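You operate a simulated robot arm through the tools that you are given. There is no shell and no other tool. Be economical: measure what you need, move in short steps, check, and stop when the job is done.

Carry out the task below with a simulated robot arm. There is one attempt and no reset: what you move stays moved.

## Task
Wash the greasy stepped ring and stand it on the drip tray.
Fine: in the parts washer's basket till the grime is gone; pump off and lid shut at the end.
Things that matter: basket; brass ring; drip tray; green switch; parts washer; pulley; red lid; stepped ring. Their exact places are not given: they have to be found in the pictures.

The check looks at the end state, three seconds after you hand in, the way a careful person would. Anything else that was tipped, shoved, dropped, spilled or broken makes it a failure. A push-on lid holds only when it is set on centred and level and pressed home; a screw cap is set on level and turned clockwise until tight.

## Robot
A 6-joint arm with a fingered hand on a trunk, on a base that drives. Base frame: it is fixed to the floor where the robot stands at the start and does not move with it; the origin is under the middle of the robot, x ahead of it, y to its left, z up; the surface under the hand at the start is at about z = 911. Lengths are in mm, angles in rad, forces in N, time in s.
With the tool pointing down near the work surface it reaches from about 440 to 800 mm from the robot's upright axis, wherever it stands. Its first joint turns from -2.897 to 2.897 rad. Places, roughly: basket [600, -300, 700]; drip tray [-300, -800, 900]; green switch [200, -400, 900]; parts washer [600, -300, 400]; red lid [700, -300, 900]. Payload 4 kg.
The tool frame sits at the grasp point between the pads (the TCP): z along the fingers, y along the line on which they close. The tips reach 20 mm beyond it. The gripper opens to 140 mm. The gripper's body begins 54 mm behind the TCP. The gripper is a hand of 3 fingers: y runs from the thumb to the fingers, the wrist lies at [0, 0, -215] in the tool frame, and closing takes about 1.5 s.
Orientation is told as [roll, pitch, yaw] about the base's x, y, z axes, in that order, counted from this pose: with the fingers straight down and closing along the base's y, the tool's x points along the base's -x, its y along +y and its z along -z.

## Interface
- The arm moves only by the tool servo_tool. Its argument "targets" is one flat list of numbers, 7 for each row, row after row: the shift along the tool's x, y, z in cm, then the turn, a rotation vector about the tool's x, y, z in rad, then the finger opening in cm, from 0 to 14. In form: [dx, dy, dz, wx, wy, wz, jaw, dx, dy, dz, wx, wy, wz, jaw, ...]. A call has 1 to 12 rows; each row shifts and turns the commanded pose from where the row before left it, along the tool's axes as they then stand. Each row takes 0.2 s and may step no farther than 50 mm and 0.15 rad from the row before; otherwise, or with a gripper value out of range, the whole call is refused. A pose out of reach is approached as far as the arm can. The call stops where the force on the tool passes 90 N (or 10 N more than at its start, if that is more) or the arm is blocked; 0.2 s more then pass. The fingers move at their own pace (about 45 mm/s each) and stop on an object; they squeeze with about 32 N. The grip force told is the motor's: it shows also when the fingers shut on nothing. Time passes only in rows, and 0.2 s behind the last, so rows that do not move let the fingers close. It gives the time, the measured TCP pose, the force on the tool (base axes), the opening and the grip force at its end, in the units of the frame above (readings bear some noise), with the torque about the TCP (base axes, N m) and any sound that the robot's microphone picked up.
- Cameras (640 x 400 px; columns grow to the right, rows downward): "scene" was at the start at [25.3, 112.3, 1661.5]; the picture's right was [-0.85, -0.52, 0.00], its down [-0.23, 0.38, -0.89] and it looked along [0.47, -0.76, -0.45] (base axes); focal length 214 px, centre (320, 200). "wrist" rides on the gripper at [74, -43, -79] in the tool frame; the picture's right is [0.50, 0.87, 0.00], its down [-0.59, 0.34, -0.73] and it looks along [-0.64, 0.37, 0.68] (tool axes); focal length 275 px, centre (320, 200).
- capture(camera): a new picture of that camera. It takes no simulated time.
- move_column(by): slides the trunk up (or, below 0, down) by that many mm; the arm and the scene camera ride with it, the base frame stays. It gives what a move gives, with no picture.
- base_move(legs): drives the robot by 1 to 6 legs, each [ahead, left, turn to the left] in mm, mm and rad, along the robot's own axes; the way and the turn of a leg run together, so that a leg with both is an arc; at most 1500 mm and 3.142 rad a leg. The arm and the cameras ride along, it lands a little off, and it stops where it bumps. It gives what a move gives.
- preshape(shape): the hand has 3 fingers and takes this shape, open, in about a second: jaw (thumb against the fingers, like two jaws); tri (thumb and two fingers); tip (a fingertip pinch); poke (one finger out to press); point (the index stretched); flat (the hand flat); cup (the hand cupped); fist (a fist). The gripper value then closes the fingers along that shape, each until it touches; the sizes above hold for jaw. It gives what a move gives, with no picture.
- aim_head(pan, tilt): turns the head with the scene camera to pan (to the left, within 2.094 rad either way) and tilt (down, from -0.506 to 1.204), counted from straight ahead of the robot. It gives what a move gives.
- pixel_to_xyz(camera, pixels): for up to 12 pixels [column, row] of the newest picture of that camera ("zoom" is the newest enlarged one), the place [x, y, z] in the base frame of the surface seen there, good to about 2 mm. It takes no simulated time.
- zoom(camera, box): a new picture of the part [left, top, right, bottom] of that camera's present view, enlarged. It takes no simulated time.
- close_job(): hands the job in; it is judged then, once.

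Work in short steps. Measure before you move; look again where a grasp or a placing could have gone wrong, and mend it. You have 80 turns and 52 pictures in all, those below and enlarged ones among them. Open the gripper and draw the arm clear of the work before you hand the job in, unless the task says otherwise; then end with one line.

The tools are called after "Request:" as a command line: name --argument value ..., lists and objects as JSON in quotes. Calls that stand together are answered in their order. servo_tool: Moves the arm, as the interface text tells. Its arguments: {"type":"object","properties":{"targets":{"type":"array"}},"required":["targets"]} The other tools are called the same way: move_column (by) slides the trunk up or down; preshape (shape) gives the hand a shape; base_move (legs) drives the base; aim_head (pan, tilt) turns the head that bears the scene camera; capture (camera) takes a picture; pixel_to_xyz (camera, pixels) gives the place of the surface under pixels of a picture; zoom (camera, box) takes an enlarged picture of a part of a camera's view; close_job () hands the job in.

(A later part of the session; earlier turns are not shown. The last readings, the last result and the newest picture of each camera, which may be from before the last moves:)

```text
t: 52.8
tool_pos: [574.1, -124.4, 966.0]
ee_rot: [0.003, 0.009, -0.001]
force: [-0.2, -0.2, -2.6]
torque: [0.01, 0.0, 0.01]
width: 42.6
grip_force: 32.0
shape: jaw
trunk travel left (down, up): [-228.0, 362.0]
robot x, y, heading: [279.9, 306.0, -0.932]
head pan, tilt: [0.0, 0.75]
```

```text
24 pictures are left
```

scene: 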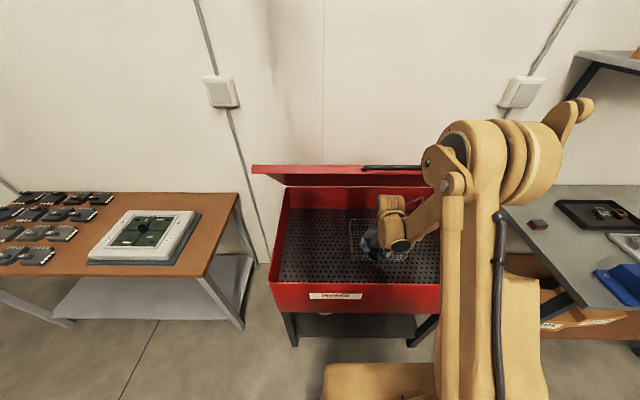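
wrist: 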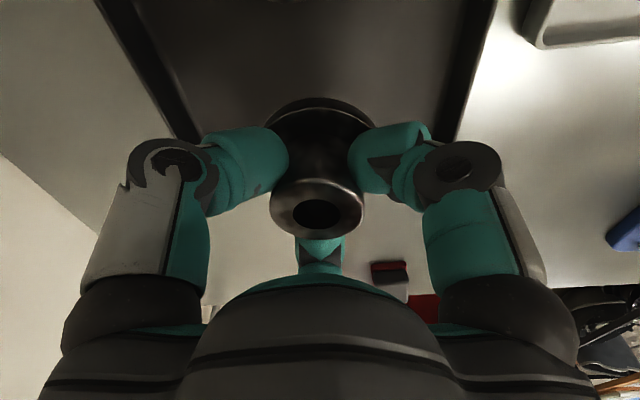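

I go diagonally in over the basket rim and down to TCP z≈800 (ring bottom ~766).

Request:
servo_tool --targets '[-1.98, -2.62, 2.35, 0, 0, 0, 2, -1.98, -2.62, 2.35, 0, 0, 0, 2, -1.98, -2.62, 2.35, 0, 0, 0, 2, -1.98, -2.62, 2.35, 0, 0, 0, 2, 0, 0, 3, 0, 0, 0, 2, 0, 0, 3, 0, 0, 0, 2, 0, 0, 1.2, 0, 0, 0, 2]'

Request:
zoom --camera "scene" --box '[280, 160, 440, 260]'

Request:
capture --camera "wrist"

```text
t: 54.4
tool_pos: [648.0, -230.3, 799.8]
ee_rot: [0.003, 0.006, -0.002]
force: [-0.4, -1.7, -1.5]
torque: [0.1, 0.01, -0.04]
width: 42.6
grip_force: 32.2
shape: jaw
trunk travel left (down, up): [-228.0, 362.0]
robot x, y, heading: [279.5, 308.0, -0.929]
head pan, tilt: [0.0, 0.75]
```

```text
4.00 times, centred on (360, 210) of scene
```

zoom: 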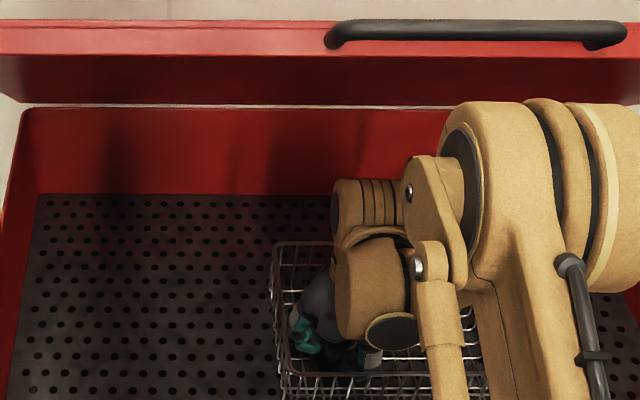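

```text
22 pictures are left
```

wrist: 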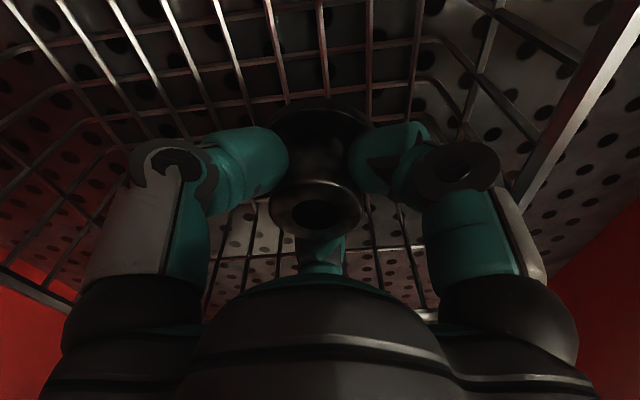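

Inside the basket, ring level. Lower in small steps toward the basket floor.

Request:
servo_tool --targets '[0, 0, 0.6, 0, 0, 0, 2, 0, 0, 0.5, 0, 0, 0, 2, 0, 0, 0.4, 0, 0, 0, 2]'

Request:
pixel_to_xyz --camera "wrist" --pixels '[[228, 75], [330, 75], [320, 105], [520, 200], [440, 312], [240, 235]]'

```text
t: 55.2
tool_pos: [649.4, -228.9, 783.5]
ee_rot: [0.005, 0.005, 0.001]
force: [-1.2, -1.6, -1.0]
torque: [0.03, -0.03, -0.04]
width: 42.7
grip_force: 32.1
shape: jaw
trunk travel left (down, up): [-228.0, 362.0]
robot x, y, heading: [279.3, 304.0, -0.933]
head pan, tilt: [0.0, 0.75]
```

```text
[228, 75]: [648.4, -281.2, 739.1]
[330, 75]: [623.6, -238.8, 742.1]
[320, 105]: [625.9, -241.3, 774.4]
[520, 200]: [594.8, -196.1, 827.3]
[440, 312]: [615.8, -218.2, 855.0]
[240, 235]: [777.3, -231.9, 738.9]
```

Ring bottom is ~749 and no contact yet; I lower another few mm.

Request:
servo_tool --targets '[0, 0, 0.3, 0, 0, 0, 2, 0, 0, 0.2, 0, 0, 0, 2]'

```text
t: 55.8
tool_pos: [649.8, -229.5, 780.1]
ee_rot: [0.005, 0.006, 0.0]
force: [-0.7, -0.9, -0.8]
torque: [0.0, -0.04, 0.0]
width: 42.8
grip_force: 31.8
shape: jaw
trunk travel left (down, up): [-228.0, 362.0]
robot x, y, heading: [276.3, 300.2, -0.93]
head pan, tilt: [0.0, 0.75]
```

Weight reading dropped to about zero: it rests on the floor. Open the fingers moderately and lift straight up 50 mm.

Request:
servo_tool --targets '[0, 0, 0, 0, 0, 0, 6.5, 0, 0, 0, 0, 0, 0, 6.5, 0, 0, 0, 0, 0, 0, 6.5, 0, 0, -2, 0, 0, 0, 6.5, 0, 0, -3, 0, 0, 0, 6.5, 0, 0, -3, 0, 0, 0, 6.5]'

Request:
capture --camera "wrist"

```text
t: 57.2
tool_pos: [651.1, -228.6, 859.5]
ee_rot: [0.003, 0.005, 0.002]
force: [-0.7, 0.6, -0.5]
torque: [-0.01, 0.01, -0.02]
width: 64.9
grip_force: 0.1
shape: jaw
trunk travel left (down, up): [-228.0, 362.0]
robot x, y, heading: [281.2, 305.0, -0.938]
head pan, tilt: [0.0, 0.75]
```

```text
21 pictures are left
```

wrist: 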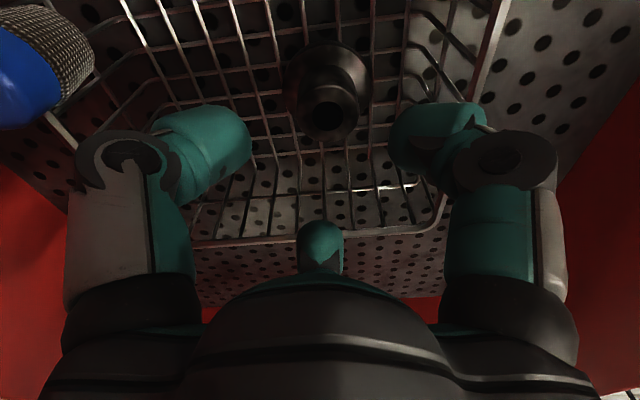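

The ring stands in the basket, nozzle brush beside it. I withdraw along the same way, and drive right to the switch; then shape the hand to poke.

Request:
servo_tool --targets '[0, 0, -1.3, 0, 0, 0, 6.5, 1.98, 2.62, -2.35, 0, 0, 0, 6.5, 1.98, 2.62, -2.35, 0, 0, 0, 6.5, 1.98, 2.62, -2.35, 0, 0, 0, 6.5, 1.98, 2.62, -2.35, 0, 0, 0, 6.5]'

Request:
base_move --legs '[[-110, 0, 0], [0, -448, 0]]'

Request:
preshape --shape "poke"

Request:
capture --camera "wrist"

Request:
capture --camera "scene"

```text
t: 58.4
tool_pos: [572.5, -125.7, 967.8]
ee_rot: [0.001, 0.007, 0.0]
force: [0.4, 0.7, 0.0]
torque: [-0.06, -0.02, 0.01]
width: 64.8
grip_force: 0.0
shape: jaw
trunk travel left (down, up): [-228.0, 362.0]
robot x, y, heading: [279.0, 305.3, -0.932]
head pan, tilt: [0.0, 0.75]
```

```text
t: 61.9
tool_pos: [148.4, -302.9, 966.4]
ee_rot: [0.004, 0.004, 0.0]
force: [0.5, -0.1, 0.0]
torque: [-0.01, -0.03, 0.0]
width: 64.6
grip_force: 0.1
shape: jaw
trunk travel left (down, up): [-228.0, 362.0]
robot x, y, heading: [-150.9, 127.1, -0.923]
head pan, tilt: [0.0, 0.75]
```

```text
t: 62.8
tool_pos: [149.4, -303.4, 966.3]
ee_rot: [0.003, 0.004, -0.001]
force: [0.4, 0.2, -0.3]
torque: [-0.04, 0.0, 0.0]
width: 0.0
grip_force: 0.1
shape: poke
trunk travel left (down, up): [-228.0, 362.0]
robot x, y, heading: [-147.5, 128.1, -0.934]
head pan, tilt: [0.0, 0.75]
```

```text
20 pictures are left
```

wrist: 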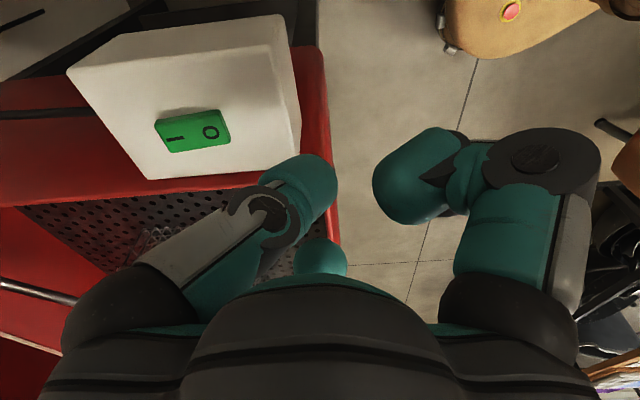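

```text
19 pictures are left
```

scene: 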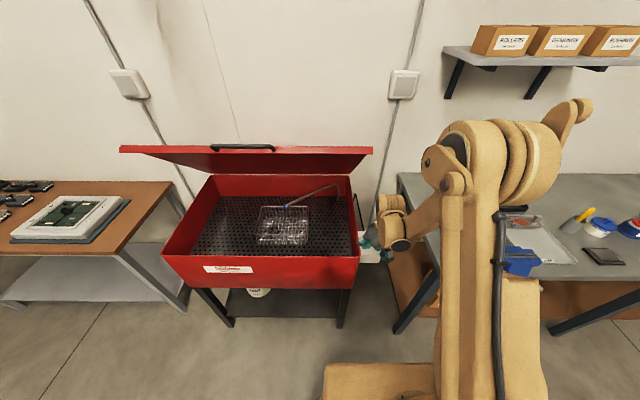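

I measure the fingertips in this "poke" shape and the rocker's I/O ends.

Request:
pixel_to_xyz --camera "wrist" --pixels '[[325, 165], [310, 160], [320, 185], [335, 250], [320, 242], [385, 180], [175, 137], [210, 132], [158, 122], [222, 112], [170, 152], [229, 143]]'

Request:
zoom --camera "wrist" --box '[120, 60, 440, 260]'

```text
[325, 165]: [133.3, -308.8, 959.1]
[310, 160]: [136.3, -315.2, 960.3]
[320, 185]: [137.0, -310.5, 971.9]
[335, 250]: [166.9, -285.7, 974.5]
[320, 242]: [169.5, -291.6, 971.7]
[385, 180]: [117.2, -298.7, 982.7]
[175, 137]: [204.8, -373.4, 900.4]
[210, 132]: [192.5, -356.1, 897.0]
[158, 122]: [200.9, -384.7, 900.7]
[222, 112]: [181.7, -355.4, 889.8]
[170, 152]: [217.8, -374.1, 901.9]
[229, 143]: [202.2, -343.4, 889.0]
```

```text
2.00 times, centred on (280, 160) of wrist
```

zoom: 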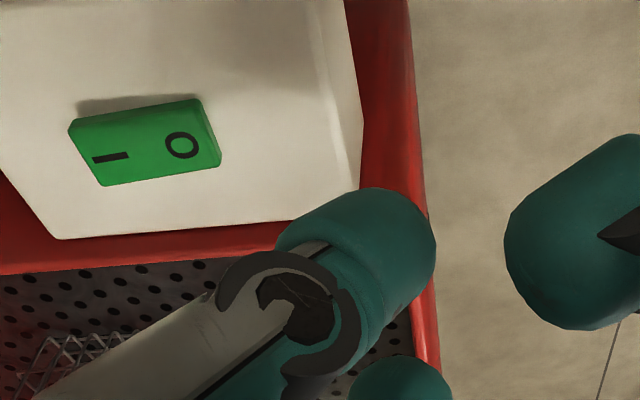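

The I end (207,−375, z 901) is raised, so it is off now. The poking fingertip sits ~(−14,−8) from the TCP. I move it above the I end and look.

Request:
servo_tool --targets '[-3.6, -3.2, 0, 0, 0, 0, 0, -3.56, -3.16, 0, 0, 0, 0, 0, 0, 0, 1.5, 0, 0, 0, 0, 0, 0, 1.5, 0, 0, 0, 0]'

Request:
zoom --camera "wrist" --box '[160, 80, 480, 280]'

```text
t: 63.8
tool_pos: [220.3, -367.4, 935.6]
ee_rot: [0.004, 0.005, 0.0]
force: [0.3, 0.3, 0.6]
torque: [0.0, 0.0, 0.02]
width: 0.0
grip_force: 5.6
shape: jaw
trunk travel left (down, up): [-228.0, 362.0]
robot x, y, heading: [-145.3, 126.3, -0.936]
head pan, tilt: [0.0, 0.75]
```

```text
2.00 times, centred on (320, 180) of wrist
```

zoom: 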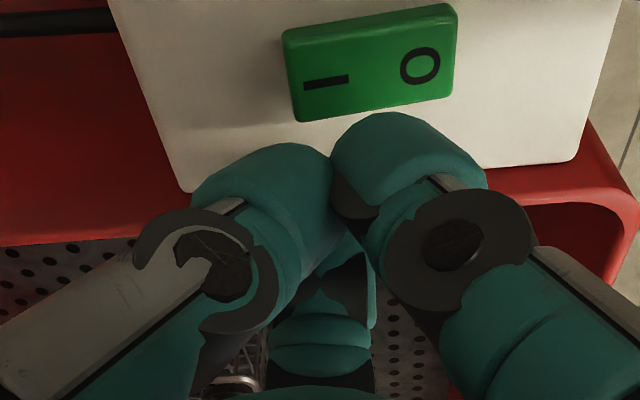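

The jaw value 0 closed the hand out of the poke shape. I take the poke shape again and check that it holds with the value 14.

Request:
preshape --shape "poke"

Request:
servo_tool --targets '[0, 0, 0.2, 0, 0, 0, 14]'

Request:
zoom --camera "wrist" --box '[160, 80, 480, 280]'

```text
t: 64.7
tool_pos: [220.2, -366.3, 937.4]
ee_rot: [0.002, 0.005, -0.001]
force: [-0.2, 0.6, 1.1]
torque: [-0.03, 0.02, 0.04]
width: 0.0
grip_force: 0.2
shape: poke
trunk travel left (down, up): [-228.0, 362.0]
robot x, y, heading: [-148.1, 126.4, -0.929]
head pan, tilt: [0.0, 0.75]
```

```text
t: 65.1
tool_pos: [219.2, -367.5, 935.3]
ee_rot: [0.002, 0.006, 0.001]
force: [0.1, -0.6, -1.0]
torque: [0.01, -0.02, 0.03]
width: 0.1
grip_force: 0.0
shape: poke
trunk travel left (down, up): [-228.0, 362.0]
robot x, y, heading: [-145.6, 126.3, -0.93]
head pan, tilt: [0.0, 0.75]
```

```text
2.00 times, centred on (320, 180) of wrist
```

zoom: 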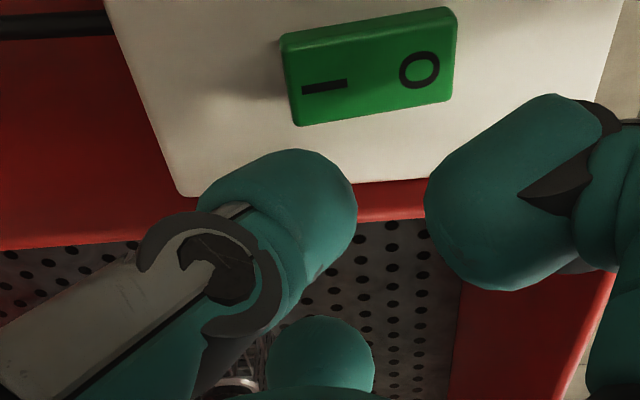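

Poke holds. Measure tip and rocker in this view.

Request:
pixel_to_xyz --camera "zoom" --pixels '[[310, 155], [345, 175], [353, 200], [345, 230], [320, 290], [300, 190], [325, 87], [418, 70], [300, 118], [285, 45], [320, 330], [430, 220]]'

```text
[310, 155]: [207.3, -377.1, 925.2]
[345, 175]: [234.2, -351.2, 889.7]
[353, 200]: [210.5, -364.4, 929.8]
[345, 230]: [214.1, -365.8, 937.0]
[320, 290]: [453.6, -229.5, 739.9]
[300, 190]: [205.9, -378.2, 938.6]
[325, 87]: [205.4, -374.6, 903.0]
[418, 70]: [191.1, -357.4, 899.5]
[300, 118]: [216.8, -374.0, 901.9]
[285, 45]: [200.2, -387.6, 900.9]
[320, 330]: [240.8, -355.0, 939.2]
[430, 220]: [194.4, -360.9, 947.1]
```

Shift the tip slightly toward the I end and press down in small steps.

Request:
servo_tool --targets '[-0.4, -0.7, 0.5, 0, 0, 0, 14, 0, 0, 0.5, 0, 0, 0, 14, 0, 0, 0.4, 0, 0, 0, 14, 0, 0, 0.3, 0, 0, 0, 14]'

```text
t: 66.1
tool_pos: [225.3, -373.2, 917.9]
ee_rot: [0.002, 0.006, -0.001]
force: [-1.3, 0.0, -0.1]
torque: [0.01, 0.0, -0.03]
width: 0.1
grip_force: 0.1
shape: poke
trunk travel left (down, up): [-228.0, 362.0]
robot x, y, heading: [-145.2, 125.6, -0.934]
head pan, tilt: [0.0, 0.75]
```

No contact yet; press on in small steps.

Request:
servo_tool --targets '[0, 0, 0.3, 0, 0, 0, 14, 0, 0, 0.3, 0, 0, 0, 14, 0, 0, 0.3, 0, 0, 0, 14]'

Request:
zoom --camera "wrist" --box '[160, 80, 480, 280]'

```text
t: 66.9
tool_pos: [223.6, -374.0, 908.8]
ee_rot: [0.0, 0.003, -0.003]
force: [9.3, -15.7, 38.7]
torque: [-0.24, 0.01, 0.08]
width: 0.0
grip_force: 0.1
shape: poke
trunk travel left (down, up): [-228.0, 362.0]
robot x, y, heading: [-146.9, 123.6, -0.93]
head pan, tilt: [0.0, 0.75]
```

```text
2.00 times, centred on (320, 180) of wrist
```

zoom: 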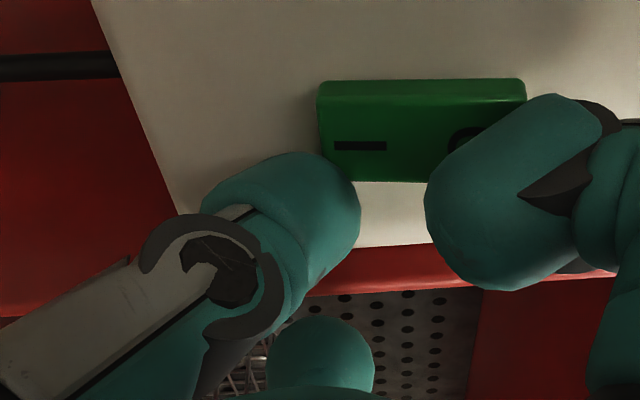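

38 N contact, but the tip seems to be beside the rocker on the box top. I measure positions now.

Request:
pixel_to_xyz --camera "zoom" --pixels '[[360, 146], [330, 95], [330, 170], [415, 170], [515, 95], [430, 125], [345, 175], [320, 158], [395, 215], [300, 60]]'

Request:
servo_tool --targets '[0, 0, -1.5, 0, 0, 0, 14, 0, 0, -1.5, 0, 0, 0, 14]'

```text
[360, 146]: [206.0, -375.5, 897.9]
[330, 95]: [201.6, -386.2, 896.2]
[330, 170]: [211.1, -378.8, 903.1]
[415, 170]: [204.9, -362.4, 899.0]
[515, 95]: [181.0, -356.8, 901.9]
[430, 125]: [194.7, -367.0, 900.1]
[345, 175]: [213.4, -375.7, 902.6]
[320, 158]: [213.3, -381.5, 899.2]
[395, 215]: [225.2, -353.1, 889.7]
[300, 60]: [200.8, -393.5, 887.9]
```

```text
t: 67.5
tool_pos: [223.6, -374.1, 937.6]
ee_rot: [0.002, 0.004, 0.0]
force: [0.0, 0.4, 0.4]
torque: [0.0, -0.01, -0.01]
width: 0.0
grip_force: 0.1
shape: poke
trunk travel left (down, up): [-228.0, 362.0]
robot x, y, heading: [-148.6, 129.1, -0.933]
head pan, tilt: [0.0, 0.75]
```

The O end now reads higher (902) and the I end lower (896–898): it may have switched on. I check with pictures.

Request:
zoom --camera "scene" --box '[160, 140, 400, 290]'

Request:
zoom --camera "wrist" --box '[160, 80, 480, 280]'

```text
2.67 times, centred on (280, 215) of scene
```

zoom: 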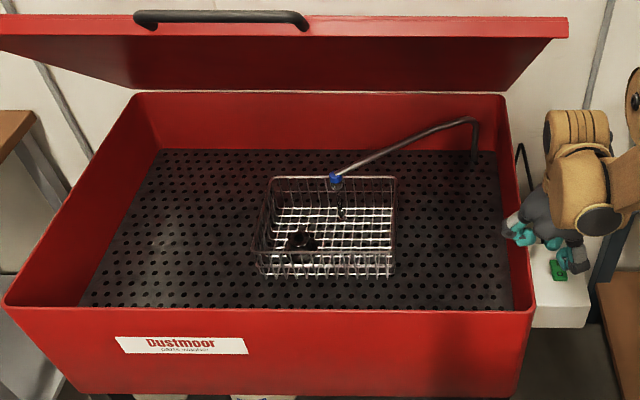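

```text
2.00 times, centred on (320, 180) of wrist
```

zoom: 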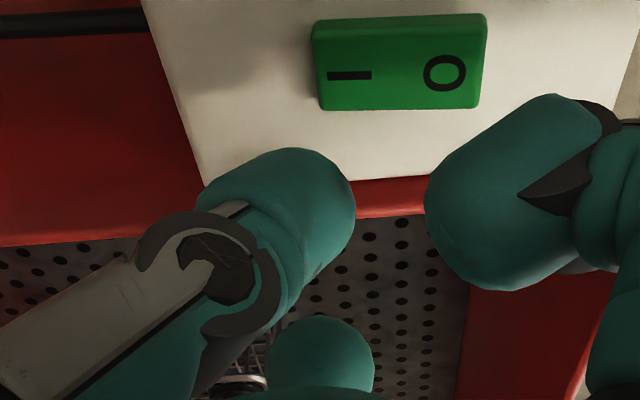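

I measure the rocker tilt in this picture.

Request:
pixel_to_xyz --camera "zoom" --pixels '[[330, 30], [330, 60], [330, 95], [470, 25], [470, 60], [470, 95], [400, 60], [395, 140]]'

```text
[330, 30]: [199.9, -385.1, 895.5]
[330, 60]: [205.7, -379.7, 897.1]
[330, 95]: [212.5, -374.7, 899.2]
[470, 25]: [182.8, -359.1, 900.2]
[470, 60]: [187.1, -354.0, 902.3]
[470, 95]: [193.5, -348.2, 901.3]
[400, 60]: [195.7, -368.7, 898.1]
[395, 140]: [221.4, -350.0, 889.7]
```

Readings show the I side down (≈896) and the O side up (≈902): pump on. I let time pass, moving the finger above the O end meanwhile, and look at the ring.

Request:
servo_tool --targets '[1.2, 1.1, 0, 0, 0, 0, 14, 1.16, 1.1, 0, 0, 0, 0, 14, 0, 0, 0, 0, 0, 0, 14, 0, 0, 0, 0, 0, 0, 14, 0, 0, 0, 0, 0, 0, 14, 0, 0, 0, 0, 0, 0, 14, 0, 0, 0, 0, 0, 0, 14, 0, 0, 0, 0, 0, 0, 14, 0, 0, 0, 0, 0, 0, 14, 0, 0, 0, 0, 0, 0, 14, 0, 0, 0, 0, 0, 0, 14, 0, 0, 0, 0, 0, 0, 14]'

Request:
zoom --camera "scene" --box '[240, 190, 320, 240]'

```text
t: 70.1
tool_pos: [200.1, -349.9, 937.6]
ee_rot: [0.001, 0.003, 0.0]
force: [0.2, -0.1, -0.1]
torque: [-0.03, 0.03, -0.01]
width: 0.0
grip_force: 0.1
shape: poke
trunk travel left (down, up): [-228.0, 362.0]
robot x, y, heading: [-148.6, 124.1, -0.935]
head pan, tilt: [0.0, 0.75]
```

```text
8.00 times, centred on (280, 215) of scene
```

zoom: 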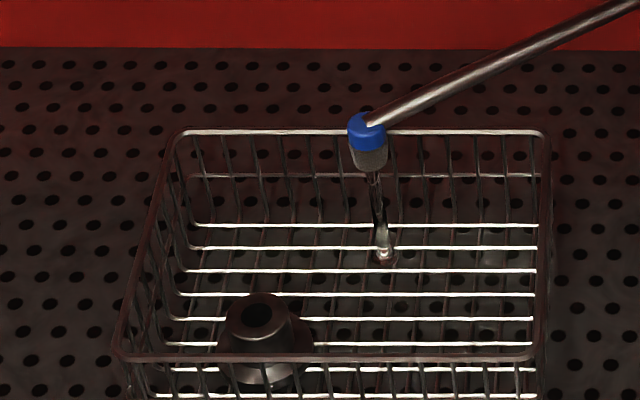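

The stream runs beside the ring. I wait ~12 s and see whether the ring gets cleaner.

Request:
servo_tool --targets '[0, 0, 0, 0, 0, 0, 14, 0, 0, 0, 0, 0, 0, 14, 0, 0, 0, 0, 0, 0, 14, 0, 0, 0, 0, 0, 0, 14, 0, 0, 0, 0, 0, 0, 14, 0, 0, 0, 0, 0, 0, 14, 0, 0, 0, 0, 0, 0, 14, 0, 0, 0, 0, 0, 0, 14, 0, 0, 0, 0, 0, 0, 14, 0, 0, 0, 0, 0, 0, 14, 0, 0, 0, 0, 0, 0, 14, 0, 0, 0, 0, 0, 0, 14]'

Request:
servo_tool --targets '[0, 0, 0, 0, 0, 0, 14, 0, 0, 0, 0, 0, 0, 14, 0, 0, 0, 0, 0, 0, 14, 0, 0, 0, 0, 0, 0, 14, 0, 0, 0, 0, 0, 0, 14, 0, 0, 0, 0, 0, 0, 14, 0, 0, 0, 0, 0, 0, 14, 0, 0, 0, 0, 0, 0, 14, 0, 0, 0, 0, 0, 0, 14, 0, 0, 0, 0, 0, 0, 14, 0, 0, 0, 0, 0, 0, 14, 0, 0, 0, 0, 0, 0, 14]'

Request:
servo_tool --targets '[0, 0, 0, 0, 0, 0, 14, 0, 0, 0, 0, 0, 0, 14, 0, 0, 0, 0, 0, 0, 14, 0, 0, 0, 0, 0, 0, 14, 0, 0, 0, 0, 0, 0, 14, 0, 0, 0, 0, 0, 0, 14, 0, 0, 0, 0, 0, 0, 14, 0, 0, 0, 0, 0, 0, 14, 0, 0, 0, 0, 0, 0, 14, 0, 0, 0, 0, 0, 0, 14, 0, 0, 0, 0, 0, 0, 14, 0, 0, 0, 0, 0, 0, 14]'

Request:
servo_tool --targets '[0, 0, 0, 0, 0, 0, 14, 0, 0, 0, 0, 0, 0, 14, 0, 0, 0, 0, 0, 0, 14, 0, 0, 0, 0, 0, 0, 14, 0, 0, 0, 0, 0, 0, 14, 0, 0, 0, 0, 0, 0, 14, 0, 0, 0, 0, 0, 0, 14, 0, 0, 0, 0, 0, 0, 14, 0, 0, 0, 0, 0, 0, 14, 0, 0, 0, 0, 0, 0, 14, 0, 0, 0, 0, 0, 0, 14, 0, 0, 0, 0, 0, 0, 14]'

Request:
zoom --camera "scene" --box '[240, 190, 320, 240]'

```text
t: 72.7
tool_pos: [199.2, -352.3, 937.3]
ee_rot: [0.003, 0.006, 0.001]
force: [-0.4, -0.5, 0.3]
torque: [-0.02, 0.01, 0.04]
width: 0.2
grip_force: 0.0
shape: poke
trunk travel left (down, up): [-228.0, 362.0]
robot x, y, heading: [-145.4, 124.7, -0.933]
head pan, tilt: [0.0, 0.75]
```

```text
t: 75.3
tool_pos: [202.4, -351.4, 937.4]
ee_rot: [0.002, 0.006, 0.0]
force: [-0.5, -0.1, 0.3]
torque: [0.02, 0.03, 0.01]
width: 0.0
grip_force: 0.1
shape: poke
trunk travel left (down, up): [-228.0, 362.0]
robot x, y, heading: [-148.5, 130.5, -0.927]
head pan, tilt: [0.0, 0.75]
```

```text
t: 77.9
tool_pos: [199.5, -350.6, 936.2]
ee_rot: [0.0, 0.006, -0.001]
force: [-1.1, 0.4, 0.0]
torque: [0.03, 0.02, 0.0]
width: 0.1
grip_force: 0.1
shape: poke
trunk travel left (down, up): [-228.0, 362.0]
robot x, y, heading: [-145.6, 125.5, -0.927]
head pan, tilt: [0.0, 0.75]
```

```text
t: 80.5
tool_pos: [199.8, -351.0, 936.8]
ee_rot: [0.0, 0.006, 0.001]
force: [0.6, 0.6, 0.4]
torque: [-0.01, 0.01, 0.04]
width: 0.0
grip_force: 0.0
shape: poke
trunk travel left (down, up): [-228.0, 362.0]
robot x, y, heading: [-144.5, 125.5, -0.935]
head pan, tilt: [0.0, 0.75]
```

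```text
8.00 times, centred on (280, 215) of scene
```

zoom: 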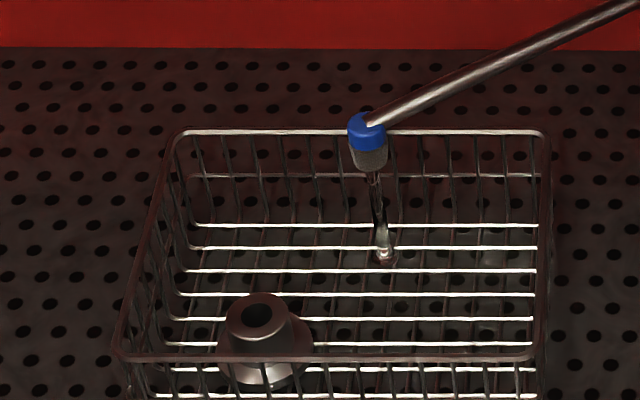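

It is already getting brighter. I wait another ~16 s.

Request:
servo_tool --targets '[0, 0, 0, 0, 0, 0, 14, 0, 0, 0, 0, 0, 0, 14, 0, 0, 0, 0, 0, 0, 14, 0, 0, 0, 0, 0, 0, 14, 0, 0, 0, 0, 0, 0, 14, 0, 0, 0, 0, 0, 0, 14, 0, 0, 0, 0, 0, 0, 14, 0, 0, 0, 0, 0, 0, 14, 0, 0, 0, 0, 0, 0, 14, 0, 0, 0, 0, 0, 0, 14, 0, 0, 0, 0, 0, 0, 14, 0, 0, 0, 0, 0, 0, 14]'

Request:
servo_tool --targets '[0, 0, 0, 0, 0, 0, 14, 0, 0, 0, 0, 0, 0, 14, 0, 0, 0, 0, 0, 0, 14, 0, 0, 0, 0, 0, 0, 14, 0, 0, 0, 0, 0, 0, 14, 0, 0, 0, 0, 0, 0, 14, 0, 0, 0, 0, 0, 0, 14, 0, 0, 0, 0, 0, 0, 14, 0, 0, 0, 0, 0, 0, 14, 0, 0, 0, 0, 0, 0, 14, 0, 0, 0, 0, 0, 0, 14, 0, 0, 0, 0, 0, 0, 14]'

Request:
servo_tool --targets '[0, 0, 0, 0, 0, 0, 14, 0, 0, 0, 0, 0, 0, 14, 0, 0, 0, 0, 0, 0, 14, 0, 0, 0, 0, 0, 0, 14, 0, 0, 0, 0, 0, 0, 14, 0, 0, 0, 0, 0, 0, 14, 0, 0, 0, 0, 0, 0, 14, 0, 0, 0, 0, 0, 0, 14, 0, 0, 0, 0, 0, 0, 14, 0, 0, 0, 0, 0, 0, 14, 0, 0, 0, 0, 0, 0, 14, 0, 0, 0, 0, 0, 0, 14]'

Request:
servo_tool --targets '[0, 0, 0, 0, 0, 0, 14, 0, 0, 0, 0, 0, 0, 14, 0, 0, 0, 0, 0, 0, 14, 0, 0, 0, 0, 0, 0, 14, 0, 0, 0, 0, 0, 0, 14, 0, 0, 0, 0, 0, 0, 14, 0, 0, 0, 0, 0, 0, 14, 0, 0, 0, 0, 0, 0, 14, 0, 0, 0, 0, 0, 0, 14, 0, 0, 0, 0, 0, 0, 14, 0, 0, 0, 0, 0, 0, 14, 0, 0, 0, 0, 0, 0, 14]'

Request:
servo_tool --targets '[0, 0, 0, 0, 0, 0, 14, 0, 0, 0, 0, 0, 0, 14, 0, 0, 0, 0, 0, 0, 14, 0, 0, 0, 0, 0, 0, 14, 0, 0, 0, 0, 0, 0, 14, 0, 0, 0, 0, 0, 0, 14, 0, 0, 0, 0, 0, 0, 14, 0, 0, 0, 0, 0, 0, 14, 0, 0, 0, 0, 0, 0, 14, 0, 0, 0, 0, 0, 0, 14, 0, 0, 0, 0, 0, 0, 14, 0, 0, 0, 0, 0, 0, 14]'

Request:
servo_tool --targets '[0, 0, 0, 0, 0, 0, 14, 0, 0, 0, 0, 0, 0, 14, 0, 0, 0, 0, 0, 0, 14, 0, 0, 0, 0, 0, 0, 14, 0, 0, 0, 0, 0, 0, 14, 0, 0, 0, 0, 0, 0, 14, 0, 0, 0, 0, 0, 0, 14, 0, 0, 0, 0, 0, 0, 14, 0, 0, 0, 0, 0, 0, 14, 0, 0, 0, 0, 0, 0, 14, 0, 0, 0, 0, 0, 0, 14, 0, 0, 0, 0, 0, 0, 14]'

Request:
zoom --camera "scene" --box '[240, 190, 320, 240]'

```text
t: 83.1
tool_pos: [201.6, -351.2, 936.5]
ee_rot: [0.002, 0.006, 0.0]
force: [-0.1, 0.4, -0.5]
torque: [0.0, -0.01, 0.01]
width: 0.2
grip_force: 0.1
shape: poke
trunk travel left (down, up): [-228.0, 362.0]
robot x, y, heading: [-148.1, 121.8, -0.934]
head pan, tilt: [0.0, 0.75]
```

```text
t: 85.7
tool_pos: [199.9, -350.8, 937.6]
ee_rot: [0.001, 0.005, -0.001]
force: [-0.7, 0.5, -0.4]
torque: [0.01, 0.0, -0.02]
width: 0.0
grip_force: 0.1
shape: poke
trunk travel left (down, up): [-228.0, 362.0]
robot x, y, heading: [-143.5, 128.1, -0.936]
head pan, tilt: [0.0, 0.75]
```

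```text
t: 88.3
tool_pos: [201.1, -351.5, 936.7]
ee_rot: [0.001, 0.005, 0.0]
force: [-0.6, 0.1, -0.3]
torque: [0.01, -0.01, -0.02]
width: 0.0
grip_force: 0.1
shape: poke
trunk travel left (down, up): [-228.0, 362.0]
robot x, y, heading: [-144.6, 131.0, -0.93]
head pan, tilt: [0.0, 0.75]
```

```text
t: 90.9
tool_pos: [200.1, -350.8, 936.5]
ee_rot: [0.002, 0.005, -0.001]
force: [-0.1, 0.3, -0.2]
torque: [-0.02, 0.02, 0.01]
width: 0.0
grip_force: 0.0
shape: poke
trunk travel left (down, up): [-228.0, 362.0]
robot x, y, heading: [-146.2, 127.6, -0.935]
head pan, tilt: [0.0, 0.75]
```

```text
t: 93.5
tool_pos: [200.2, -351.0, 936.9]
ee_rot: [0.0, 0.005, 0.001]
force: [0.7, -0.2, -0.8]
torque: [-0.04, 0.0, 0.02]
width: 0.0
grip_force: 0.1
shape: poke
trunk travel left (down, up): [-228.0, 362.0]
robot x, y, heading: [-143.6, 128.4, -0.93]
head pan, tilt: [0.0, 0.75]
```

```text
t: 96.1
tool_pos: [200.0, -350.8, 936.2]
ee_rot: [0.002, 0.006, 0.0]
force: [0.6, 0.0, -0.9]
torque: [0.03, -0.01, 0.0]
width: 0.0
grip_force: 0.1
shape: poke
trunk travel left (down, up): [-228.0, 362.0]
robot x, y, heading: [-143.5, 128.5, -0.928]
head pan, tilt: [0.0, 0.75]
```

```text
8.00 times, centred on (280, 215) of scene
```

zoom: 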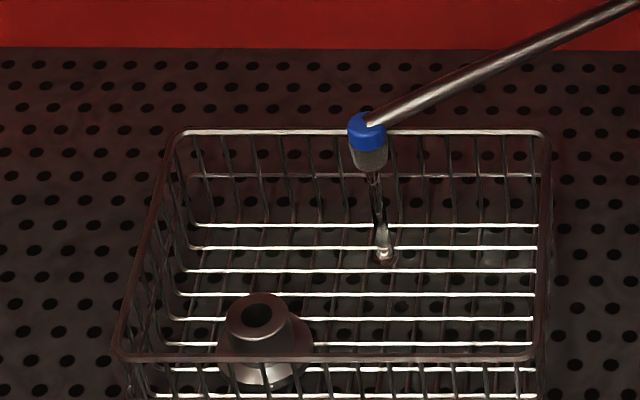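

The ring looks uniformly clean and unchanged since the last look. A few more seconds, then press the O end in small steps and lift.

Request:
servo_tool --targets '[0, 0, 0, 0, 0, 0, 14, 0, 0, 0, 0, 0, 0, 14, 0, 0, 0, 0, 0, 0, 14, 0, 0, 0, 0, 0, 0, 14, 0, 0, 0, 0, 0, 0, 14, 0, 0, 0, 0, 0, 0, 14, 0, 0, 0, 0, 0, 0, 14, 0, 0, 0, 0, 0, 0, 14, 0, 0, 0, 0, 0, 0, 14, 0, 0, 0, 0, 0, 0, 14, 0, 0, 0, 0, 0, 0, 14, 0, 0, 0, 0, 0, 0, 14]'

Request:
servo_tool --targets '[0, 0, 0.8, 0, 0, 0, 14, 0, 0, 0.6, 0, 0, 0, 14, 0, 0, 0.4, 0, 0, 0, 14, 0, 0, 0.3, 0, 0, 0, 14, 0, 0, 0.3, 0, 0, 0, 14, 0, 0, 0.3, 0, 0, 0, 14]'

Request:
zoom --camera "scene" --box '[240, 190, 320, 240]'

```text
t: 98.7
tool_pos: [200.5, -352.5, 937.0]
ee_rot: [0.002, 0.006, 0.0]
force: [-0.3, 0.2, -0.8]
torque: [0.0, 0.03, -0.01]
width: 0.0
grip_force: 0.0
shape: poke
trunk travel left (down, up): [-228.0, 362.0]
robot x, y, heading: [-148.8, 128.1, -0.935]
head pan, tilt: [0.0, 0.75]
```

```text
t: 100.1
tool_pos: [199.6, -351.7, 913.1]
ee_rot: [-0.001, 0.003, -0.001]
force: [2.1, -7.3, 35.8]
torque: [-0.08, -0.15, 0.0]
width: 0.0
grip_force: 0.1
shape: poke
trunk travel left (down, up): [-228.0, 362.0]
robot x, y, heading: [-145.5, 127.3, -0.933]
head pan, tilt: [0.0, 0.75]
```

```text
8.00 times, centred on (280, 215) of scene
```

zoom: 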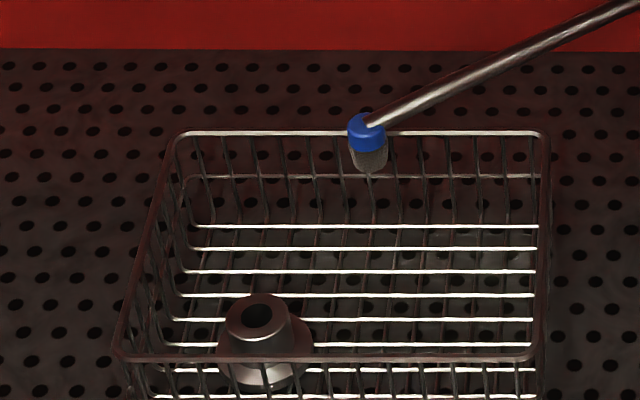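

Flow has stopped: pump off. Lift, return to the earlier drive pose, reshape to jaw, and drive back to the washer front.

Request:
servo_tool --targets '[0, 0, -2.7, 0, 0, 0, 14, 0, 0, -2.7, 0, 0, 0, 14, 2.55, 2.45, 0, 0, 0, 0, 14, 2.55, 2.45, 0, 0, 0, 0, 14]'

Request:
preshape --shape "jaw"

Request:
servo_tool --targets '[0, 0, 0, 0, 0, 0, 6.5, 0, 0, 0, 0, 0, 0, 6.5, 0, 0, 0, 0, 0, 0, 6.5, 0, 0, 0, 0, 0, 0, 6.5, 0, 0, 0, 0, 0, 0, 6.5]'

Request:
base_move --legs '[[0, 448, 0], [110, 0, 0]]'

```text
t: 101.1
tool_pos: [147.7, -300.0, 966.8]
ee_rot: [0.004, 0.005, -0.001]
force: [0.7, -0.4, 0.0]
torque: [0.01, 0.03, 0.03]
width: 0.0
grip_force: 0.1
shape: poke
trunk travel left (down, up): [-228.0, 362.0]
robot x, y, heading: [-145.9, 126.2, -0.931]
head pan, tilt: [0.0, 0.75]
```

```text
t: 102.0
tool_pos: [148.3, -300.3, 966.3]
ee_rot: [0.001, 0.005, 0.0]
force: [0.0, 0.1, 0.3]
torque: [0.01, -0.02, 0.01]
width: 140.2
grip_force: 0.1
shape: jaw
trunk travel left (down, up): [-228.0, 362.0]
robot x, y, heading: [-147.4, 126.8, -0.933]
head pan, tilt: [0.0, 0.75]
```

```text
t: 103.2
tool_pos: [148.2, -301.7, 967.1]
ee_rot: [0.001, 0.005, -0.002]
force: [1.0, 0.5, -0.4]
torque: [0.01, -0.02, -0.02]
width: 65.2
grip_force: 0.1
shape: jaw
trunk travel left (down, up): [-228.0, 362.0]
robot x, y, heading: [-147.2, 128.8, -0.931]
head pan, tilt: [0.0, 0.75]
```

```text
t: 106.7
tool_pos: [571.0, -126.4, 965.5]
ee_rot: [0.005, 0.006, -0.002]
force: [-0.2, -0.4, 0.1]
torque: [0.01, 0.01, 0.02]
width: 65.3
grip_force: 0.0
shape: jaw
trunk travel left (down, up): [-228.0, 362.0]
robot x, y, heading: [276.7, 305.3, -0.936]
head pan, tilt: [0.0, 0.75]
```

Back at the same pose. Go in over the basket and look with the wrist camera before grasping.

Request:
servo_tool --targets '[-1.98, -2.58, 2.35, 0, 0, 0, 6.5, -1.98, -2.58, 2.35, 0, 0, 0, 6.5, -1.98, -2.58, 2.35, 0, 0, 0, 6.5, -1.98, -2.58, 2.35, 0, 0, 0, 6.5, 0, 0, 1.2, 0, 0, 0, 6.5]'

Request:
capture --camera "wrist"

```text
t: 107.8
tool_pos: [648.9, -228.6, 859.1]
ee_rot: [0.003, 0.005, -0.001]
force: [-0.7, -0.6, -0.3]
torque: [-0.01, 0.03, 0.03]
width: 65.1
grip_force: 0.0
shape: jaw
trunk travel left (down, up): [-228.0, 362.0]
robot x, y, heading: [278.9, 303.2, -0.937]
head pan, tilt: [0.0, 0.75]
```

```text
8 pictures are left
```

wrist: 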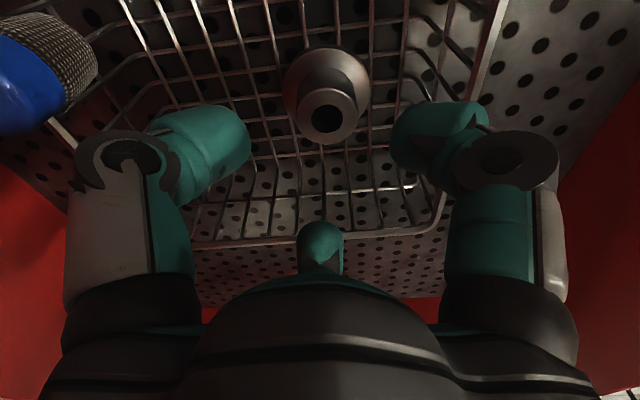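

Clean, and in the same place relative to the hand as at release. Descend 79 mm, close and lift.

Request:
servo_tool --targets '[0, 0, 3, 0, 0, 0, 6.5, 0, 0, 3, 0, 0, 0, 6.5, 0, 0, 1.9, 0, 0, 0, 6.5, 0, 0, 0, 0, 0, 0, 2, 0, 0, 0, 0, 0, 0, 2, 0, 0, 0, 0, 0, 0, 2, 0, 0, 0, 0, 0, 0, 2, 0, 0, 0, 0, 0, 0, 2, 0, 0, -3, 0, 0, 0, 2, 0, 0, -3, 0, 0, 0, 2, 0, 0, -3, 0, 0, 0, 2]'

Request:
capture --camera "wrist"

```text
t: 110.2
tool_pos: [648.8, -228.2, 871.2]
ee_rot: [0.001, 0.005, -0.001]
force: [-0.6, -0.1, -2.0]
torque: [-0.02, 0.02, 0.02]
width: 28.0
grip_force: 32.0
shape: jaw
trunk travel left (down, up): [-228.0, 362.0]
robot x, y, heading: [275.9, 302.7, -0.931]
head pan, tilt: [0.0, 0.75]
```

```text
7 pictures are left
```

wrist: 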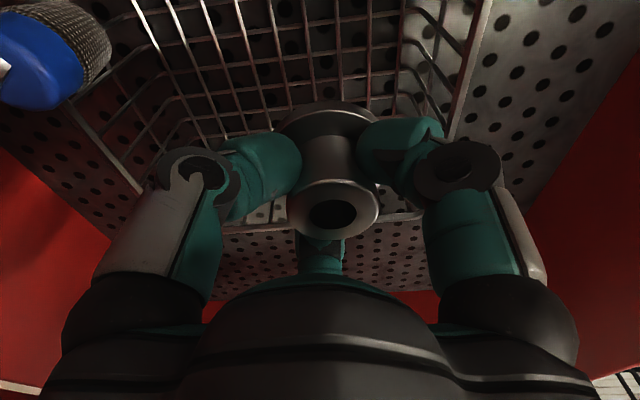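

Ring held clean. Withdraw from the washer, back off, raise, and drive right to the bench so the hand ends over the drip tray's free area.

Request:
servo_tool --targets '[1.98, 2.62, -2.35, 0, 0, 0, 2, 1.98, 2.62, -2.35, 0, 0, 0, 2, 1.98, 2.62, -2.35, 0, 0, 0, 2, 1.98, 2.62, -2.35, 0, 0, 0, 2]'

Request:
base_move --legs '[[-110, 0, 0]]'

Request:
servo_tool --targets '[0, 0, -4.6, 0, 0, 0, 2, 0, 0, -4.6, 0, 0, 0, 2, 0, 0, -4.6, 0, 0, 0, 2, 0, 0, -4.6, 0, 0, 0, 2]'

Request:
base_move --legs '[[0, -1147, 0], [43, 0, 0]]'

Request:
capture --camera "wrist"

```text
t: 111.2
tool_pos: [571.3, -121.7, 966.8]
ee_rot: [0.001, 0.006, -0.002]
force: [0.0, 1.1, -3.5]
torque: [-0.02, 0.0, 0.0]
width: 27.9
grip_force: 32.0
shape: jaw
trunk travel left (down, up): [-228.0, 362.0]
robot x, y, heading: [276.9, 302.3, -0.936]
head pan, tilt: [0.0, 0.75]
```

```text
t: 112.4
tool_pos: [505.5, -37.3, 967.3]
ee_rot: [0.002, 0.006, -0.004]
force: [0.7, 0.8, -2.5]
torque: [-0.07, -0.02, 0.0]
width: 28.2
grip_force: 32.0
shape: jaw
trunk travel left (down, up): [-228.0, 362.0]
robot x, y, heading: [211.7, 388.3, -0.932]
head pan, tilt: [0.0, 0.75]
```

```text
t: 113.4
tool_pos: [505.9, -39.8, 1150.1]
ee_rot: [0.002, 0.007, -0.003]
force: [-0.2, 0.5, -2.9]
torque: [0.01, 0.0, 0.0]
width: 28.1
grip_force: 32.2
shape: jaw
trunk travel left (down, up): [-228.0, 362.0]
robot x, y, heading: [214.7, 388.6, -0.932]
head pan, tilt: [0.0, 0.75]
```

```text
t: 119.8
tool_pos: [-402.6, -764.3, 1148.8]
ee_rot: [0.003, 0.007, -0.008]
force: [0.7, -0.1, -3.1]
torque: [-0.01, 0.03, 0.0]
width: 27.9
grip_force: 32.0
shape: jaw
trunk travel left (down, up): [-228.0, 362.0]
robot x, y, heading: [-690.8, -331.0, -0.942]
head pan, tilt: [0.0, 0.75]
```

```text
6 pictures are left
```

wrist: 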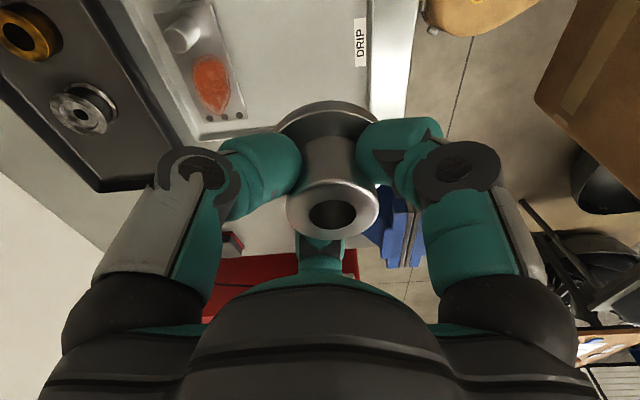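

TCP at (−403,−764). I measure the tray surface and edges around it in this view.

Request:
pixel_to_xyz --camera "wrist" --pixels '[[300, 50], [360, 40], [377, 90], [270, 120], [210, 112], [195, 140], [340, 95], [236, 118], [260, 135], [250, 60]]'

```text
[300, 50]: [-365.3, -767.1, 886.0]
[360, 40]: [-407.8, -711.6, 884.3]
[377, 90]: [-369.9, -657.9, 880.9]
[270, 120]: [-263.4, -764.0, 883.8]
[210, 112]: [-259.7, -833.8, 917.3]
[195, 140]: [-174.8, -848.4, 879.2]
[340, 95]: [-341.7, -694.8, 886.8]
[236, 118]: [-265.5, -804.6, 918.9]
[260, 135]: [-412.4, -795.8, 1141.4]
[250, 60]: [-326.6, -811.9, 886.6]
```

Free area confirmed (tray floor z≈886). Shift 15 mm inward and descend to just above the tray.

Request:
servo_tool --targets '[-0.9, -1.2, 4, 0, 0, 0, 2, 0, 0, 4.6, 0, 0, 0, 2, 0, 0, 4.6, 0, 0, 0, 2, 0, 0, 4.6, 0, 0, 0, 2, 0, 0, 3, 0, 0, 0, 2, 0, 0, 0.9, 0, 0, 0, 2, 0, 0, 0.5, 0, 0, 0, 2]'

Request:
servo_tool --targets '[0, 0, 0.2, 0, 0, 0, 2, 0, 0, 0.2, 0, 0, 0, 2]'

```text
t: 121.4
tool_pos: [-396.9, -771.9, 928.9]
ee_rot: [0.004, 0.004, -0.007]
force: [0.5, -0.8, -2.3]
torque: [0.0, 0.02, 0.01]
width: 27.9
grip_force: 32.4
shape: jaw
trunk travel left (down, up): [-228.0, 362.0]
robot x, y, heading: [-693.2, -332.5, -0.942]
head pan, tilt: [0.0, 0.75]
```

```text
t: 122.0
tool_pos: [-396.2, -772.8, 924.3]
ee_rot: [0.001, 0.005, -0.009]
force: [0.4, -0.8, -3.2]
torque: [-0.01, 0.0, 0.0]
width: 27.7
grip_force: 32.2
shape: jaw
trunk travel left (down, up): [-228.0, 362.0]
robot x, y, heading: [-695.7, -333.1, -0.94]
head pan, tilt: [0.0, 0.75]
```

Not touching yet; lower in 2 mm steps.

Request:
servo_tool --targets '[0, 0, 0.2, 0, 0, 0, 2, 0, 0, 0.15, 0, 0, 0, 2]'

Request:
servo_tool --targets '[0, 0, 0.15, 0, 0, 0, 2]'

Request:
zoom --camera "wrist" --box '[200, 60, 440, 260]'

```text
t: 122.6
tool_pos: [-396.2, -773.6, 921.2]
ee_rot: [0.001, 0.006, -0.009]
force: [0.3, 0.0, -0.4]
torque: [-0.01, 0.02, -0.02]
width: 28.0
grip_force: 32.0
shape: jaw
trunk travel left (down, up): [-228.0, 362.0]
robot x, y, heading: [-697.9, -330.1, -0.938]
head pan, tilt: [0.0, 0.75]
```

```text
t: 123.0
tool_pos: [-396.1, -772.7, 919.3]
ee_rot: [0.002, 0.006, -0.009]
force: [1.4, -1.9, 9.7]
torque: [0.14, -0.06, -0.04]
width: 28.5
grip_force: 32.4
shape: jaw
trunk travel left (down, up): [-228.0, 362.0]
robot x, y, heading: [-694.4, -330.6, -0.937]
head pan, tilt: [0.0, 0.75]
```

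```text
2.00 times, centred on (320, 160) of wrist
```

zoom: 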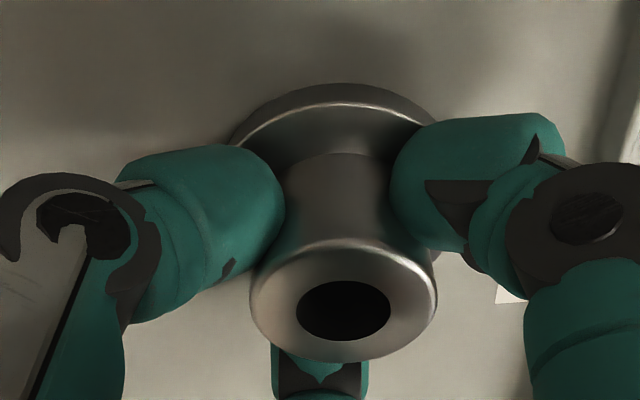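

It rests on the tray (10 N), flat. Open and lift away, then look.

Request:
servo_tool --targets '[0, 0, 0, 0, 0, 0, 6.5, 0, 0, 0, 0, 0, 0, 6.5, 0, 0, 0, 0, 0, 0, 6.5, 0, 0, 0, 0, 0, 0, 6.5, 0, 0, -3, 0, 0, 0, 6.5, 0, 0, -4, 0, 0, 0, 6.5, 0, 0, -4.8, 0, 0, 0, 6.5, 0, 0, -4.8, 0, 0, 0, 6.5, 0, 0, -4.8, 0, 0, 0, 6.5]'

Request:
capture --camera "wrist"

```text
t: 125.0
tool_pos: [-398.3, -773.5, 1134.7]
ee_rot: [0.0, 0.005, -0.009]
force: [0.6, -0.4, -0.3]
torque: [0.0, 0.02, 0.01]
width: 64.7
grip_force: 0.3
shape: jaw
trunk travel left (down, up): [-228.0, 362.0]
robot x, y, heading: [-695.8, -330.1, -0.94]
head pan, tilt: [0.0, 0.75]
```

```text
4 pictures are left
```

wrist: 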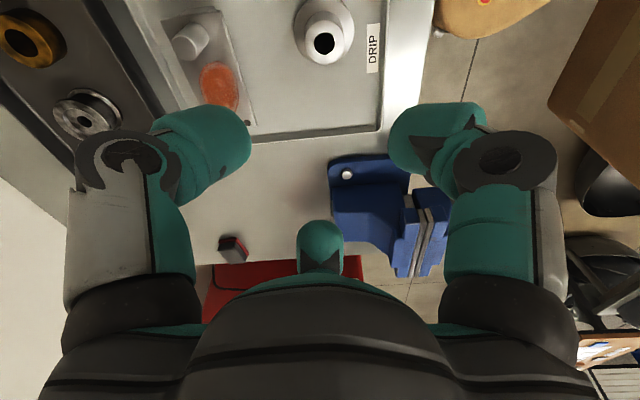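

The clean ring stands on the drip tray. Now the lid: drive left to before the washer, raise trunk 100 mm, then bring the hand above the handle.

Request:
base_move --legs '[[0, 775, 0]]'

Request:
move_column --by 100

Request:
servo_tool --targets '[0, 0, -4.2, 0, 0, 0, 10, 0, 0, -4.2, 0, 0, 0, 10, 0, 0, -4.2, 0, 0, 0, 10, 0, 0, -4.2, 0, 0, 0, 10]'

```text
t: 129.2
tool_pos: [231.5, -310.2, 1133.0]
ee_rot: [0.003, 0.005, 0.004]
force: [0.9, -0.3, 0.7]
torque: [0.01, 0.03, 0.01]
width: 64.7
grip_force: 0.0
shape: jaw
trunk travel left (down, up): [-228.0, 362.0]
robot x, y, heading: [-70.6, 129.1, -0.926]
head pan, tilt: [0.0, 0.75]
```

```text
t: 130.5
tool_pos: [230.0, -308.8, 1232.2]
ee_rot: [0.003, 0.006, 0.002]
force: [0.1, 0.7, 0.1]
torque: [0.0, -0.03, -0.03]
width: 64.7
grip_force: 0.1
shape: jaw
trunk travel left (down, up): [-328.0, 262.0]
robot x, y, heading: [-70.0, 125.2, -0.924]
head pan, tilt: [0.0, 0.75]
```

```text
t: 131.5
tool_pos: [231.3, -309.5, 1399.9]
ee_rot: [0.002, 0.004, 0.005]
force: [-0.9, -0.1, -0.3]
torque: [0.01, 0.02, 0.02]
width: 99.7
grip_force: 0.0
shape: jaw
trunk travel left (down, up): [-328.0, 262.0]
robot x, y, heading: [-72.2, 130.1, -0.924]
head pan, tilt: [0.0, 0.75]
```

Level at z=1400. Translate over the handle and turn to yaw ~0.6.

Request:
servo_tool --targets '[-4.27, 2.22, 0, 0, 0, 0, 10, -4.27, 2.22, 0, 0, 0, 0, 10, -4.27, 2.22, 0, 0, 0, 0, 10, -4.27, 2.22, 0, 0, 0, 0, 10, -4.27, 2.22, 0, 0, 0, 0, 10, -4.27, 2.22, 0, 0, 0, 0, 10, -4.27, 2.22, 0, 0, 0, 0, 10, -4.27, 2.22, 0, 0, 0, 0, 10, 0, 0, 0, 0, 0, -0.149, 10, 0, 0, 0, 0, 0, -0.149, 10, 0, 0, 0, 0, 0, -0.149, 10, 0, 0, 0, 0, 0, -0.149, 10]'

Request:
capture --camera "wrist"

```text
t: 134.1
tool_pos: [572.7, -131.6, 1398.3]
ee_rot: [0.005, 0.005, 0.602]
force: [0.5, -0.8, 0.6]
torque: [0.0, 0.01, -0.01]
width: 99.6
grip_force: 0.1
shape: jaw
trunk travel left (down, up): [-328.0, 262.0]
robot x, y, heading: [-72.4, 127.5, -0.927]
head pan, tilt: [0.0, 0.75]
```

```text
3 pictures are left
```

wrist: 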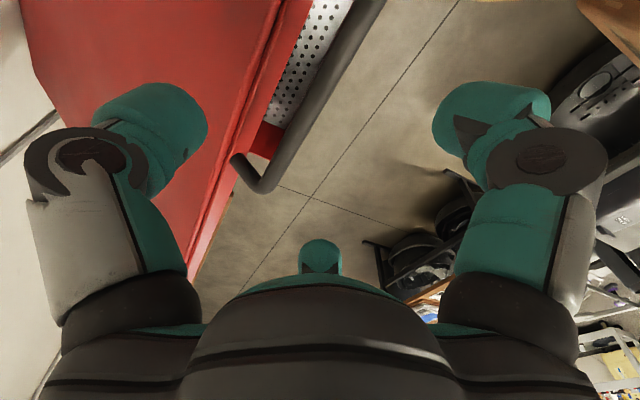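

Fully reached. I measure the bar and lid edge in this view.

Request:
pixel_to_xyz --camera "wrist" --pixels '[[290, 150], [310, 115], [335, 70], [265, 180], [245, 160], [365, 20], [245, 120], [262, 60], [225, 190], [270, 130]]'

```text
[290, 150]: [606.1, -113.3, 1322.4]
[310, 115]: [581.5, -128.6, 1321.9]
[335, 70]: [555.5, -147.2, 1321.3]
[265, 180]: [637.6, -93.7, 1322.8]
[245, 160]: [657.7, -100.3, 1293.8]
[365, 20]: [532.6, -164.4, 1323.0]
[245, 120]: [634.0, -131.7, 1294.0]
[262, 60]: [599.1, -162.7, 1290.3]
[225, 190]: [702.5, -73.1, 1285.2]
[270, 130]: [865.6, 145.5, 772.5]
```

Bar top at z≈1322, axis p≈453, lid edge ~33 mm inward and lower. Descend to TCP z≈1321 straddling the bar, and close.

Request:
servo_tool --targets '[0, -0.4, 2.6, 0, 0, -0.04, 10, 0, 0, 2.6, 0, 0, 0, 10, 0, 0, 2.5, 0, 0, 0, 10, 0, 0, 0, 0, 0, 0, 0, 0, 0, 0, 0, 0, 0, 0, 0, 0, 0, 0, 0, 0, 0, 0, 0, 0, 0, 0, 0, 0, 0, 0, 0, 0, 0, 0, 0, 0, 0, 0, 0, 0, 0, 0, 0, 0, 0, 0, 0, 0, 0]'

```text
t: 136.3
tool_pos: [575.4, -134.7, 1321.2]
ee_rot: [0.006, 0.003, 0.641]
force: [4.1, -5.4, -6.1]
torque: [-0.03, -0.01, 0.0]
width: 18.2
grip_force: 31.7
shape: jaw
trunk travel left (down, up): [-328.0, 262.0]
robot x, y, heading: [-73.8, 131.1, -0.931]
head pan, tilt: [0.0, 0.75]
```

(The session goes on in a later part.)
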